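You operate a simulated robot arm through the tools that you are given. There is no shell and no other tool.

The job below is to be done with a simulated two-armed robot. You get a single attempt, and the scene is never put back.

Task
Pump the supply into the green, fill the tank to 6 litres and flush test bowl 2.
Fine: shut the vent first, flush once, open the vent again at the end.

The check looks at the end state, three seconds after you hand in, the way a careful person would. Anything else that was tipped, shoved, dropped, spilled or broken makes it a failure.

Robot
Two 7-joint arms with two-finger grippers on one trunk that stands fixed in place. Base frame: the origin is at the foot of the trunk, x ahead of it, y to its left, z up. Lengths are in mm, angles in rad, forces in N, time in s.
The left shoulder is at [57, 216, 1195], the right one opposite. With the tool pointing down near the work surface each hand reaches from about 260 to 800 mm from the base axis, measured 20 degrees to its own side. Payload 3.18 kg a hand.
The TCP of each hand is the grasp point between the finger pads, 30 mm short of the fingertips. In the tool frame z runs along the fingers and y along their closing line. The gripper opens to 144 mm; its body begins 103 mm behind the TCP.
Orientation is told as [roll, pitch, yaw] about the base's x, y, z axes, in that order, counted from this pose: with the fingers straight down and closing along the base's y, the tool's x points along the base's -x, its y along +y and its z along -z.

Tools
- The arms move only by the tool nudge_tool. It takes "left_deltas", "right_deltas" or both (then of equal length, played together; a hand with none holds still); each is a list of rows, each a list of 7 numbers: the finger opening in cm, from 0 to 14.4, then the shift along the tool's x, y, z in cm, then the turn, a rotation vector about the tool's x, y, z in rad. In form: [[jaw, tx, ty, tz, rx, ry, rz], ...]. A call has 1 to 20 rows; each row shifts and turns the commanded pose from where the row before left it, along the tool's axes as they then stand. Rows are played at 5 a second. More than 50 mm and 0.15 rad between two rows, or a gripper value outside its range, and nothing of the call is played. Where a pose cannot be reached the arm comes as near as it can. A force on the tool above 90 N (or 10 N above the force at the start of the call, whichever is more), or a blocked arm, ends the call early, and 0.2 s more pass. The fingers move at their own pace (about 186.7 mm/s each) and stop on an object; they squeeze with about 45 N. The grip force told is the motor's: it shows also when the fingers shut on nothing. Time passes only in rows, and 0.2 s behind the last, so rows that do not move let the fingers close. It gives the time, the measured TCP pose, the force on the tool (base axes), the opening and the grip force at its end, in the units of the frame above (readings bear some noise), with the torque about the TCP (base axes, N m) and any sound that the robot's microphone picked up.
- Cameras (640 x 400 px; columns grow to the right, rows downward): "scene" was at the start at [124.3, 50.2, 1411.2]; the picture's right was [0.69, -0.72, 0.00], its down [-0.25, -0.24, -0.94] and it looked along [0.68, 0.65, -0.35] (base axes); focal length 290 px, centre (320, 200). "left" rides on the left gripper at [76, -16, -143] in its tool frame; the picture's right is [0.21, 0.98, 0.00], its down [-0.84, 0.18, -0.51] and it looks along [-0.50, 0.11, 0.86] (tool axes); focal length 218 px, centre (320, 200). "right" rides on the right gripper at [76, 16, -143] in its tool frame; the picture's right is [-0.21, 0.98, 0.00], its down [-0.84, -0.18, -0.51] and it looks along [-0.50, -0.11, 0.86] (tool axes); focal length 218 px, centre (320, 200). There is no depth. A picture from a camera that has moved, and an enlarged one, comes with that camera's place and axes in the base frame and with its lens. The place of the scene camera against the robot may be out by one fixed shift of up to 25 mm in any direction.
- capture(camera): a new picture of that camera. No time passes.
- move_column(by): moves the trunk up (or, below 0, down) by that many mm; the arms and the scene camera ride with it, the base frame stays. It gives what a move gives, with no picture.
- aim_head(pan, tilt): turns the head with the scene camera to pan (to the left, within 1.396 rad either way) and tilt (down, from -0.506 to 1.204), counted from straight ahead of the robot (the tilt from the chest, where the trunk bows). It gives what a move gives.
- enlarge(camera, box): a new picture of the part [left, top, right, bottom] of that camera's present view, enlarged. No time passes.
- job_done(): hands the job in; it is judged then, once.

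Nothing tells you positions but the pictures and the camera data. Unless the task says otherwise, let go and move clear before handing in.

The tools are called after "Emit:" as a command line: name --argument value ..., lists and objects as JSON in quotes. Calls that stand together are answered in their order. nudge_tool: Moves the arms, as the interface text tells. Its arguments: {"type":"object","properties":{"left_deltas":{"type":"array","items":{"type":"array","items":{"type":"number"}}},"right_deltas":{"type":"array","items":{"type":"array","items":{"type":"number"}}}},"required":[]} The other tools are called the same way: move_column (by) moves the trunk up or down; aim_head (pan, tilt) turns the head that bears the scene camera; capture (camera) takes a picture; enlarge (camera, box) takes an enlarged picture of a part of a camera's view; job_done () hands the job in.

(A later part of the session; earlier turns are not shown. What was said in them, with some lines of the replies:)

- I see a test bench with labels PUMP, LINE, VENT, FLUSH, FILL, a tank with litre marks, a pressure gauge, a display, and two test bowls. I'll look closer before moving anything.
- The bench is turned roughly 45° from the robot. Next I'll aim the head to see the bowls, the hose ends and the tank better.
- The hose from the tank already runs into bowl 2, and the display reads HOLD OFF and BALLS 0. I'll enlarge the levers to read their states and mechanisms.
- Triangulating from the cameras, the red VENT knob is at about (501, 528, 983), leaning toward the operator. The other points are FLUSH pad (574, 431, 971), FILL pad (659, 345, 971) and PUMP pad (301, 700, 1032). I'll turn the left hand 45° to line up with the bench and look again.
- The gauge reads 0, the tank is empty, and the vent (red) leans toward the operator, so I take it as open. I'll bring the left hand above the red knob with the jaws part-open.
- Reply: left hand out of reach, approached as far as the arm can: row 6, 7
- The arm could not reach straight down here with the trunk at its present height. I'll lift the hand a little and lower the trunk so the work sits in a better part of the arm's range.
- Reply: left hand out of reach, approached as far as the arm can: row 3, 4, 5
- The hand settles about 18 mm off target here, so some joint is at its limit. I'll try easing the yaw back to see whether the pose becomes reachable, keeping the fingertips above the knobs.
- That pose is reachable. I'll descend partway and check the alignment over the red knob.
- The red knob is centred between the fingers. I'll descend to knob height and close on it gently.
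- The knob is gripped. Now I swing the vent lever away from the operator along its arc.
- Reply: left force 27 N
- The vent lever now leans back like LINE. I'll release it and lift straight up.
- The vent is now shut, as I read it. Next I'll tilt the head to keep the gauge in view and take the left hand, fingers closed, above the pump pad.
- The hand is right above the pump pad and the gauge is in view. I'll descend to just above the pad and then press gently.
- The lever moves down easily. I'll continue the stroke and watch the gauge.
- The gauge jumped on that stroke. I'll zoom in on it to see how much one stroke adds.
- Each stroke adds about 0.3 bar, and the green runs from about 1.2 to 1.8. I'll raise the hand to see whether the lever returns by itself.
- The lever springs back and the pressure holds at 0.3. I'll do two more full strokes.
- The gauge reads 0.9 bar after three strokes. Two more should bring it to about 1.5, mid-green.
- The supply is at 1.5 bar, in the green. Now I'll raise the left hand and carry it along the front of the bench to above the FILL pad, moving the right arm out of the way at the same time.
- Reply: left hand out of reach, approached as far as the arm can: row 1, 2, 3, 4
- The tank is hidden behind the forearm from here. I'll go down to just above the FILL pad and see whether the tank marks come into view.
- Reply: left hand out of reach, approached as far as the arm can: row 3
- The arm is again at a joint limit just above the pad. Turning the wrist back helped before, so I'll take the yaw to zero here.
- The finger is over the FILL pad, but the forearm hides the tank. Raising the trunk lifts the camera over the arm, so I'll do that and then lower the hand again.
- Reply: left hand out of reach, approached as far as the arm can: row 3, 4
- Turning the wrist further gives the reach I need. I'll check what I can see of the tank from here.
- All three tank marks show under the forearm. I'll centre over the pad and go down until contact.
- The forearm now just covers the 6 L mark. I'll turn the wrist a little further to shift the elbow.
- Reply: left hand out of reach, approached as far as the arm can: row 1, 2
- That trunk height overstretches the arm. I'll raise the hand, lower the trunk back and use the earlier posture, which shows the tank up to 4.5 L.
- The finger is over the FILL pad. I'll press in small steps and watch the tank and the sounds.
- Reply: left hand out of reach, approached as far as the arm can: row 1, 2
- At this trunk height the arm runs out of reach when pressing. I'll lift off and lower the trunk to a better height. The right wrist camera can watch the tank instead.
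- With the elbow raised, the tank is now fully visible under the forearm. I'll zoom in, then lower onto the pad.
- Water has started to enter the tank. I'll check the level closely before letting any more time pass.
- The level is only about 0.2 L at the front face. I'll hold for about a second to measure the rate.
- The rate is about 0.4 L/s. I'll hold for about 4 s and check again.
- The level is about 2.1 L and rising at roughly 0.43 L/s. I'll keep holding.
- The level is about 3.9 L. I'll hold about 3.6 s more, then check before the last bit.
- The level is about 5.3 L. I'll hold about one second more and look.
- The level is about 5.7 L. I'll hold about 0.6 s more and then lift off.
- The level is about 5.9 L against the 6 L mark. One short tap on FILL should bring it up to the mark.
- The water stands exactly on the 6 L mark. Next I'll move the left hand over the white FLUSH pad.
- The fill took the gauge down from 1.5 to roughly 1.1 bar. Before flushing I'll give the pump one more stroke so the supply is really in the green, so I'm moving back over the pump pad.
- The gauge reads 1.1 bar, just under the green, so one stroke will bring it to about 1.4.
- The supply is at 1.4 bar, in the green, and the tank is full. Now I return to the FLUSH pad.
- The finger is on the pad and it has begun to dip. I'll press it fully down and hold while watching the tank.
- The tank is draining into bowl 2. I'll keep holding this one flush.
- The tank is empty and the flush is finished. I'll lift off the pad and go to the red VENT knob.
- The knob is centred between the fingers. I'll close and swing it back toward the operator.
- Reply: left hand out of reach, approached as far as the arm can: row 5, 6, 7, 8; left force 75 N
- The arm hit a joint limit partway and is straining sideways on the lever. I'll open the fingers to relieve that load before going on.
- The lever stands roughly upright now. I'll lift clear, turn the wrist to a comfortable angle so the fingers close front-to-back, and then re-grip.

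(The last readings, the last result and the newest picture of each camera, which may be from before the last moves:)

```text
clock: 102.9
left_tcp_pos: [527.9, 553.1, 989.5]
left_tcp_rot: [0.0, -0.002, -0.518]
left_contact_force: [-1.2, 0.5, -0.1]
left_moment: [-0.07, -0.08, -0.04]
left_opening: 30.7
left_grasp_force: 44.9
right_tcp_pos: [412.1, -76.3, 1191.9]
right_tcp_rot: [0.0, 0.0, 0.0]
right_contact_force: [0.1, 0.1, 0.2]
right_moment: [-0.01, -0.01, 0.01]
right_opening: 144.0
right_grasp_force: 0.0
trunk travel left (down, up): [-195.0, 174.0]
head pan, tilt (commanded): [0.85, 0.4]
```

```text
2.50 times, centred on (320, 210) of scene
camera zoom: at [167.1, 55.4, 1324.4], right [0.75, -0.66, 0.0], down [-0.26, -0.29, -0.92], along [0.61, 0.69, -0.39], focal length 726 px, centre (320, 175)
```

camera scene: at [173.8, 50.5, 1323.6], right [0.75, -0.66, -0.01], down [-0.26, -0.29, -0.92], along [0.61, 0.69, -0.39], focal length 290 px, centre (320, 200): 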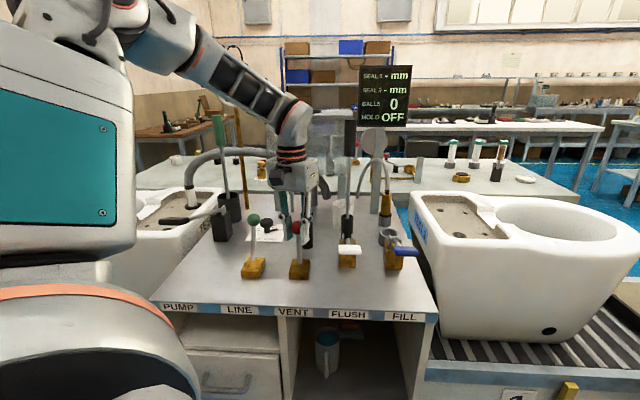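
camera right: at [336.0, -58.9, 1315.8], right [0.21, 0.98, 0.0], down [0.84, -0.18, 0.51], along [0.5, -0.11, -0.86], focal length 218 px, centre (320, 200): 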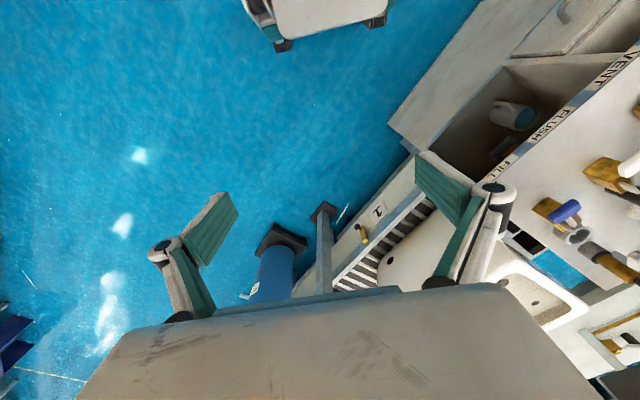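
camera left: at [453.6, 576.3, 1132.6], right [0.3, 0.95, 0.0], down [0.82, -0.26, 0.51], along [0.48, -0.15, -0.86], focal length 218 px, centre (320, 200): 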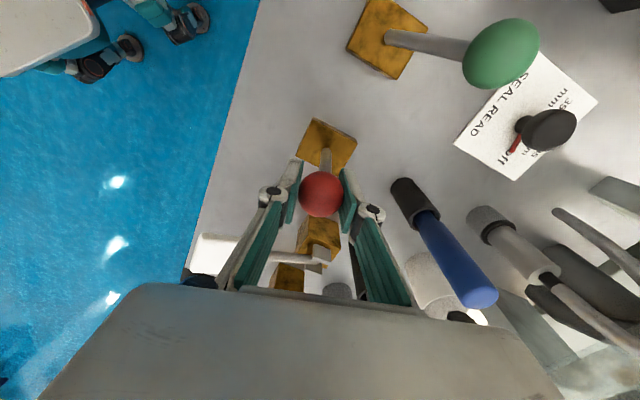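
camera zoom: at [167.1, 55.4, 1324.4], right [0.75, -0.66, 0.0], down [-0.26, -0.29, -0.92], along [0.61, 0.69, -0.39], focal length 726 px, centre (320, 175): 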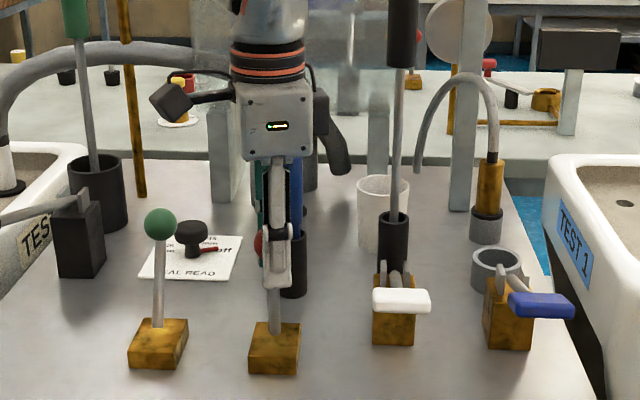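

Emit:
nudge_tool --left_deltas '[[2.5, 0.262, -0.965, 0.09, 0, 0, 0], [2.5, 0.262, -0.965, 0.18, 0, 0, 0], [2.5, 0.236, -0.87, 0.23, 0, 0, 0], [2.5, 0.236, -0.87, 0.3, 0, 0, 0], [2.5, 0, 0, 0, 0, 0, 0]]'

Emit:
capture --camera "left"

Emit:
enlarge --camera "scene" --box '[200, 130, 440, 290]'

```text
clock: 104.1
left_tcp_pos: [503.1, 527.0, 983.3]
left_tcp_rot: [0.008, -0.006, -0.52]
left_contact_force: [10.5, 20.5, 13.9]
left_moment: [1.59, -2.11, -0.07]
left_opening: 35.9
left_grasp_force: 44.9
right_tcp_pos: [410.1, -75.1, 1192.0]
right_tcp_rot: [-0.002, -0.001, 0.0]
right_contact_force: [-0.1, -0.5, -0.3]
right_moment: [-0.01, 0.02, 0.01]
right_opening: 144.2
right_grasp_force: 0.0
trunk travel left (down, up): [-195.0, 174.0]
head pan, tilt (commanded): [0.85, 0.4]
```

```text
taken
camera left: at [428.1, 550.7, 1125.7], right [0.31, 0.95, 0.01], down [0.82, -0.27, 0.51], along [0.49, -0.15, -0.86], focal length 218 px, centre (320, 200)
```

left: 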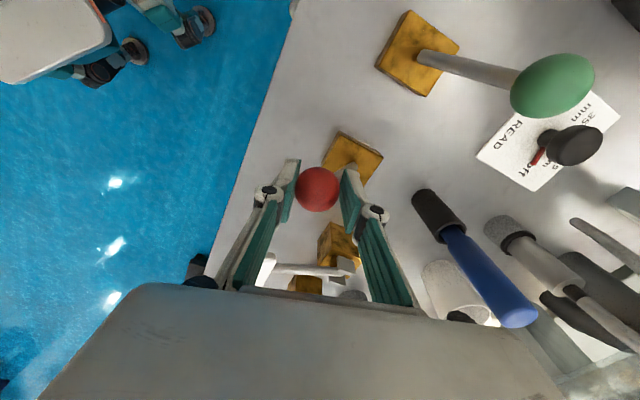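

```text
2.50 times, centred on (320, 210) of scene
camera zoom: at [167.0, 56.4, 1324.6], right [0.75, -0.66, 0.0], down [-0.26, -0.29, -0.92], along [0.61, 0.69, -0.39], focal length 726 px, centre (320, 175)
```

zoom: 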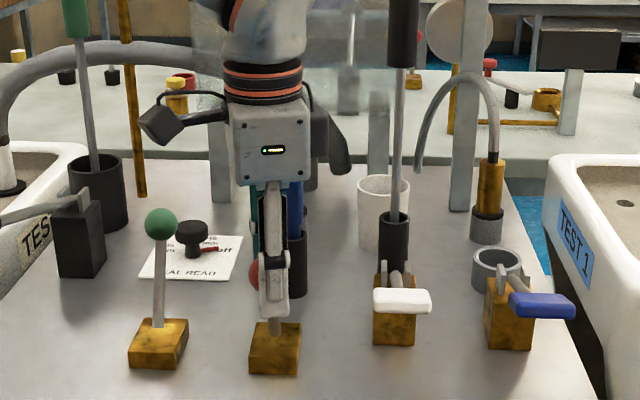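

The knob is back at its starting position against its stop. I'll release and lift clear.

Emit:
nudge_tool --left_deltas '[[7, 0, 0, 0, 0, 0, 0], [7, 0, 0, 0, 0, 0, 0], [7, 0, 0, -3, 0, 0, 0], [7, 0, 0, -4, 0, 0, 0], [7, 0, 0, -4, 0, 0, 0], [7, 0, 0, -4, 0, 0, 0], [7, 0, 0, 0, 0, 0, 0]]'

Emit:
enlarge --camera "scene" --box '[200, 130, 440, 290]'

Emit:
capture --camera "scene"

Emit:
capture --camera "left"

```text
clock: 105.7
left_tcp_pos: [499.6, 524.3, 1134.2]
left_tcp_rot: [0.0, 0.0, -0.52]
left_contact_force: [0.0, 1.4, -0.2]
left_moment: [0.03, 0.05, 0.0]
left_opening: 69.8
left_grasp_force: 0.0
right_tcp_pos: [412.2, -76.5, 1190.2]
right_tcp_rot: [0.0, 0.002, -0.001]
right_contact_force: [-0.6, -0.3, -0.2]
right_moment: [-0.03, 0.02, 0.01]
right_opening: 144.1
right_grasp_force: 0.1
trunk travel left (down, up): [-195.0, 174.0]
head pan, tilt (commanded): [0.85, 0.4]
```

```text
2.50 times, centred on (320, 210) of scene
camera zoom: at [167.7, 55.6, 1324.2], right [0.75, -0.66, 0.0], down [-0.26, -0.29, -0.92], along [0.61, 0.69, -0.39], focal length 726 px, centre (320, 175)
```

zoom: 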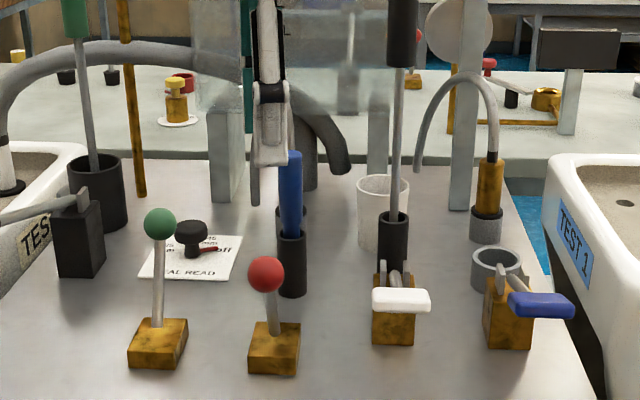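

```text
taken
camera scene: at [167.7, 55.6, 1324.2], right [0.75, -0.66, 0.0], down [-0.26, -0.29, -0.92], along [0.61, 0.69, -0.39], focal length 290 px, centre (320, 200)
```

scene: 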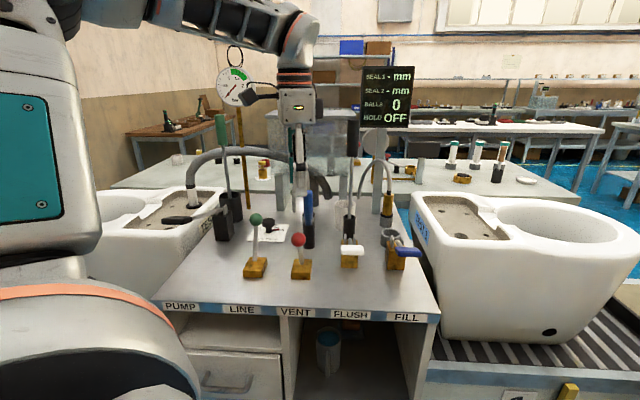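

```text
taken
camera left: at [427.5, 549.6, 1276.3], right [0.3, 0.95, 0.0], down [0.82, -0.26, 0.51], along [0.48, -0.15, -0.86], focal length 218 px, centre (320, 200)
```

left: 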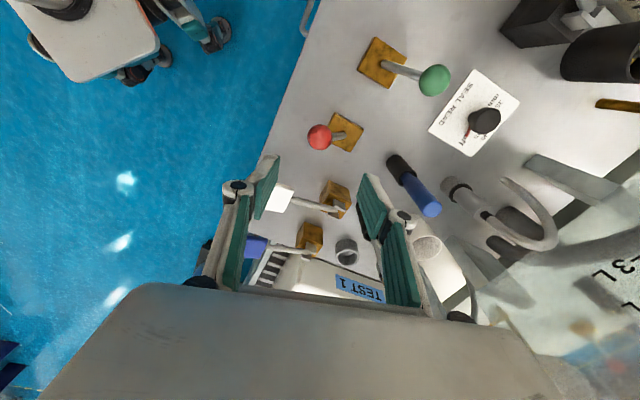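

The vent lever leans toward the operator again. I'll check the gauge and the tank, then take the arm clear.

Emit:
enlarge --camera "scene" --box '[205, 55, 269, 111]'

Emit:
nudge_tool --left_deltas '[[7, 2, 1, -4, 0, 0, 0], [7, 2, 1, -4, 0, 0, 0], [7, 2, 1, -4, 0, 0, 0], [7, 2, 1, -3, 0, 0, 0], [7, 2, 1, 0, 0, 0, 0]]'

Emit:
capture --camera "scene"

Emit:
enlarge --camera "scene" --box '[200, 50, 420, 200]'

Emit:
enlarge --camera "scene" --box '[150, 160, 440, 330]'

```text
7.14 times, centred on (237, 83) of scene
camera zoom: at [167.7, 55.6, 1324.2], right [0.75, -0.66, 0.0], down [-0.26, -0.29, -0.92], along [0.61, 0.69, -0.39], focal length 2074 px, centre (913, 1036)
```

zoom: 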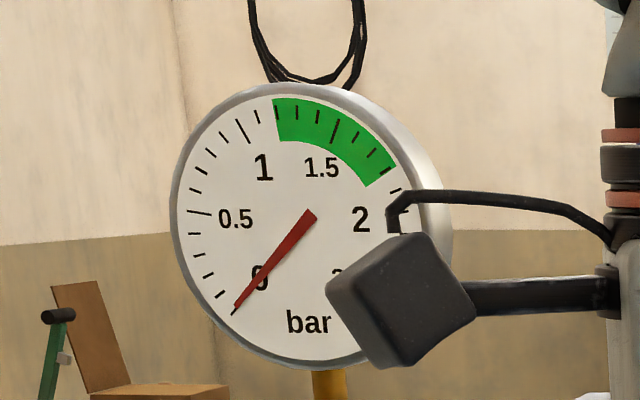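

```text
clock: 106.9
left_tcp_pos: [437.4, 618.3, 1282.8]
left_tcp_rot: [0.0, -0.002, -0.519]
left_contact_force: [-0.2, 0.7, -0.6]
left_moment: [-0.03, -0.04, 0.0]
left_opening: 70.1
left_grasp_force: 0.2
right_tcp_pos: [412.1, -77.0, 1190.9]
right_tcp_rot: [0.0, 0.001, -0.001]
right_contact_force: [0.3, 0.3, -0.4]
right_moment: [-0.03, -0.01, 0.0]
right_opening: 143.8
right_grasp_force: 0.0
trunk travel left (down, up): [-195.0, 174.0]
head pan, tilt (commanded): [0.85, 0.4]
```

```text
taken
camera scene: at [166.8, 55.8, 1324.4], right [0.75, -0.66, 0.0], down [-0.26, -0.29, -0.92], along [0.61, 0.69, -0.39], focal length 290 px, centre (320, 200)
```

scene: 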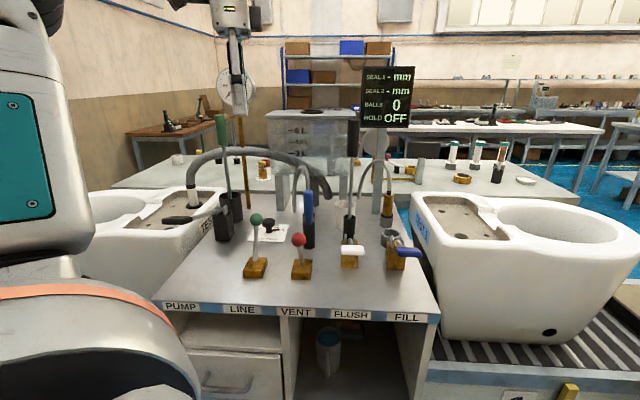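

```text
2.67 times, centred on (310, 125) of scene
camera zoom: at [166.8, 55.8, 1324.4], right [0.75, -0.66, 0.0], down [-0.26, -0.29, -0.92], along [0.61, 0.69, -0.39], focal length 774 px, centre (347, 400)
```

zoom: 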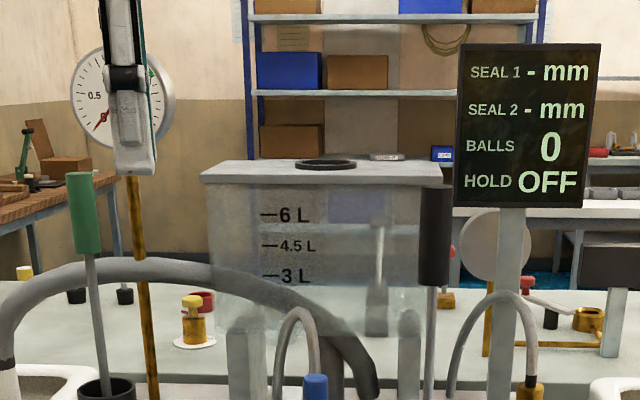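

```text
2.21 times, centred on (295, 245) of scene
camera zoom: at [166.8, 55.8, 1324.4], right [0.75, -0.66, 0.0], down [-0.26, -0.29, -0.92], along [0.61, 0.69, -0.39], focal length 641 px, centre (375, 101)
```

zoom: 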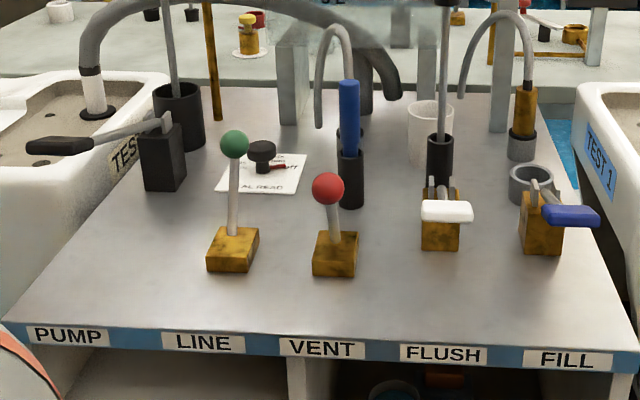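

The vent is open with the gauge at 0, the tank is empty after a single flush into bowl 2, and all pads and levers are back at rest. Nothing else has moved and the arm is clear, so I'm handing in.

Emit:
job_done

```text
The job is handed in.
```

Test bowl 2 was flushed once with a full 6 litres, and the vent is open again. I don't have a verdict yet.

- **Vent:** I shut it first. At the end I opened it and the gauge dropped to 0.
- **Supply:** I pumped it to 1.5 bar, in the green. Filling drew it down to 1.1, just under the green, so I gave one more stroke to 1.4 before flushing.
- **Tank:** I filled it to the 6 L mark. The first press stopped at about 5.9 L, so a second short press on FILL brought it up.
- **Flush:** I used one press, held until the tank was empty.

While opening the vent, the arm reached a joint limit with the lever halfway and pulled sideways on it with about 74 N. I let go, re-gripped from another angle and finished the swing. The lever came back to its starting position and I saw no damage.

Nothing else on the bench looked moved, and the left hand was lifted clear before hand-in.
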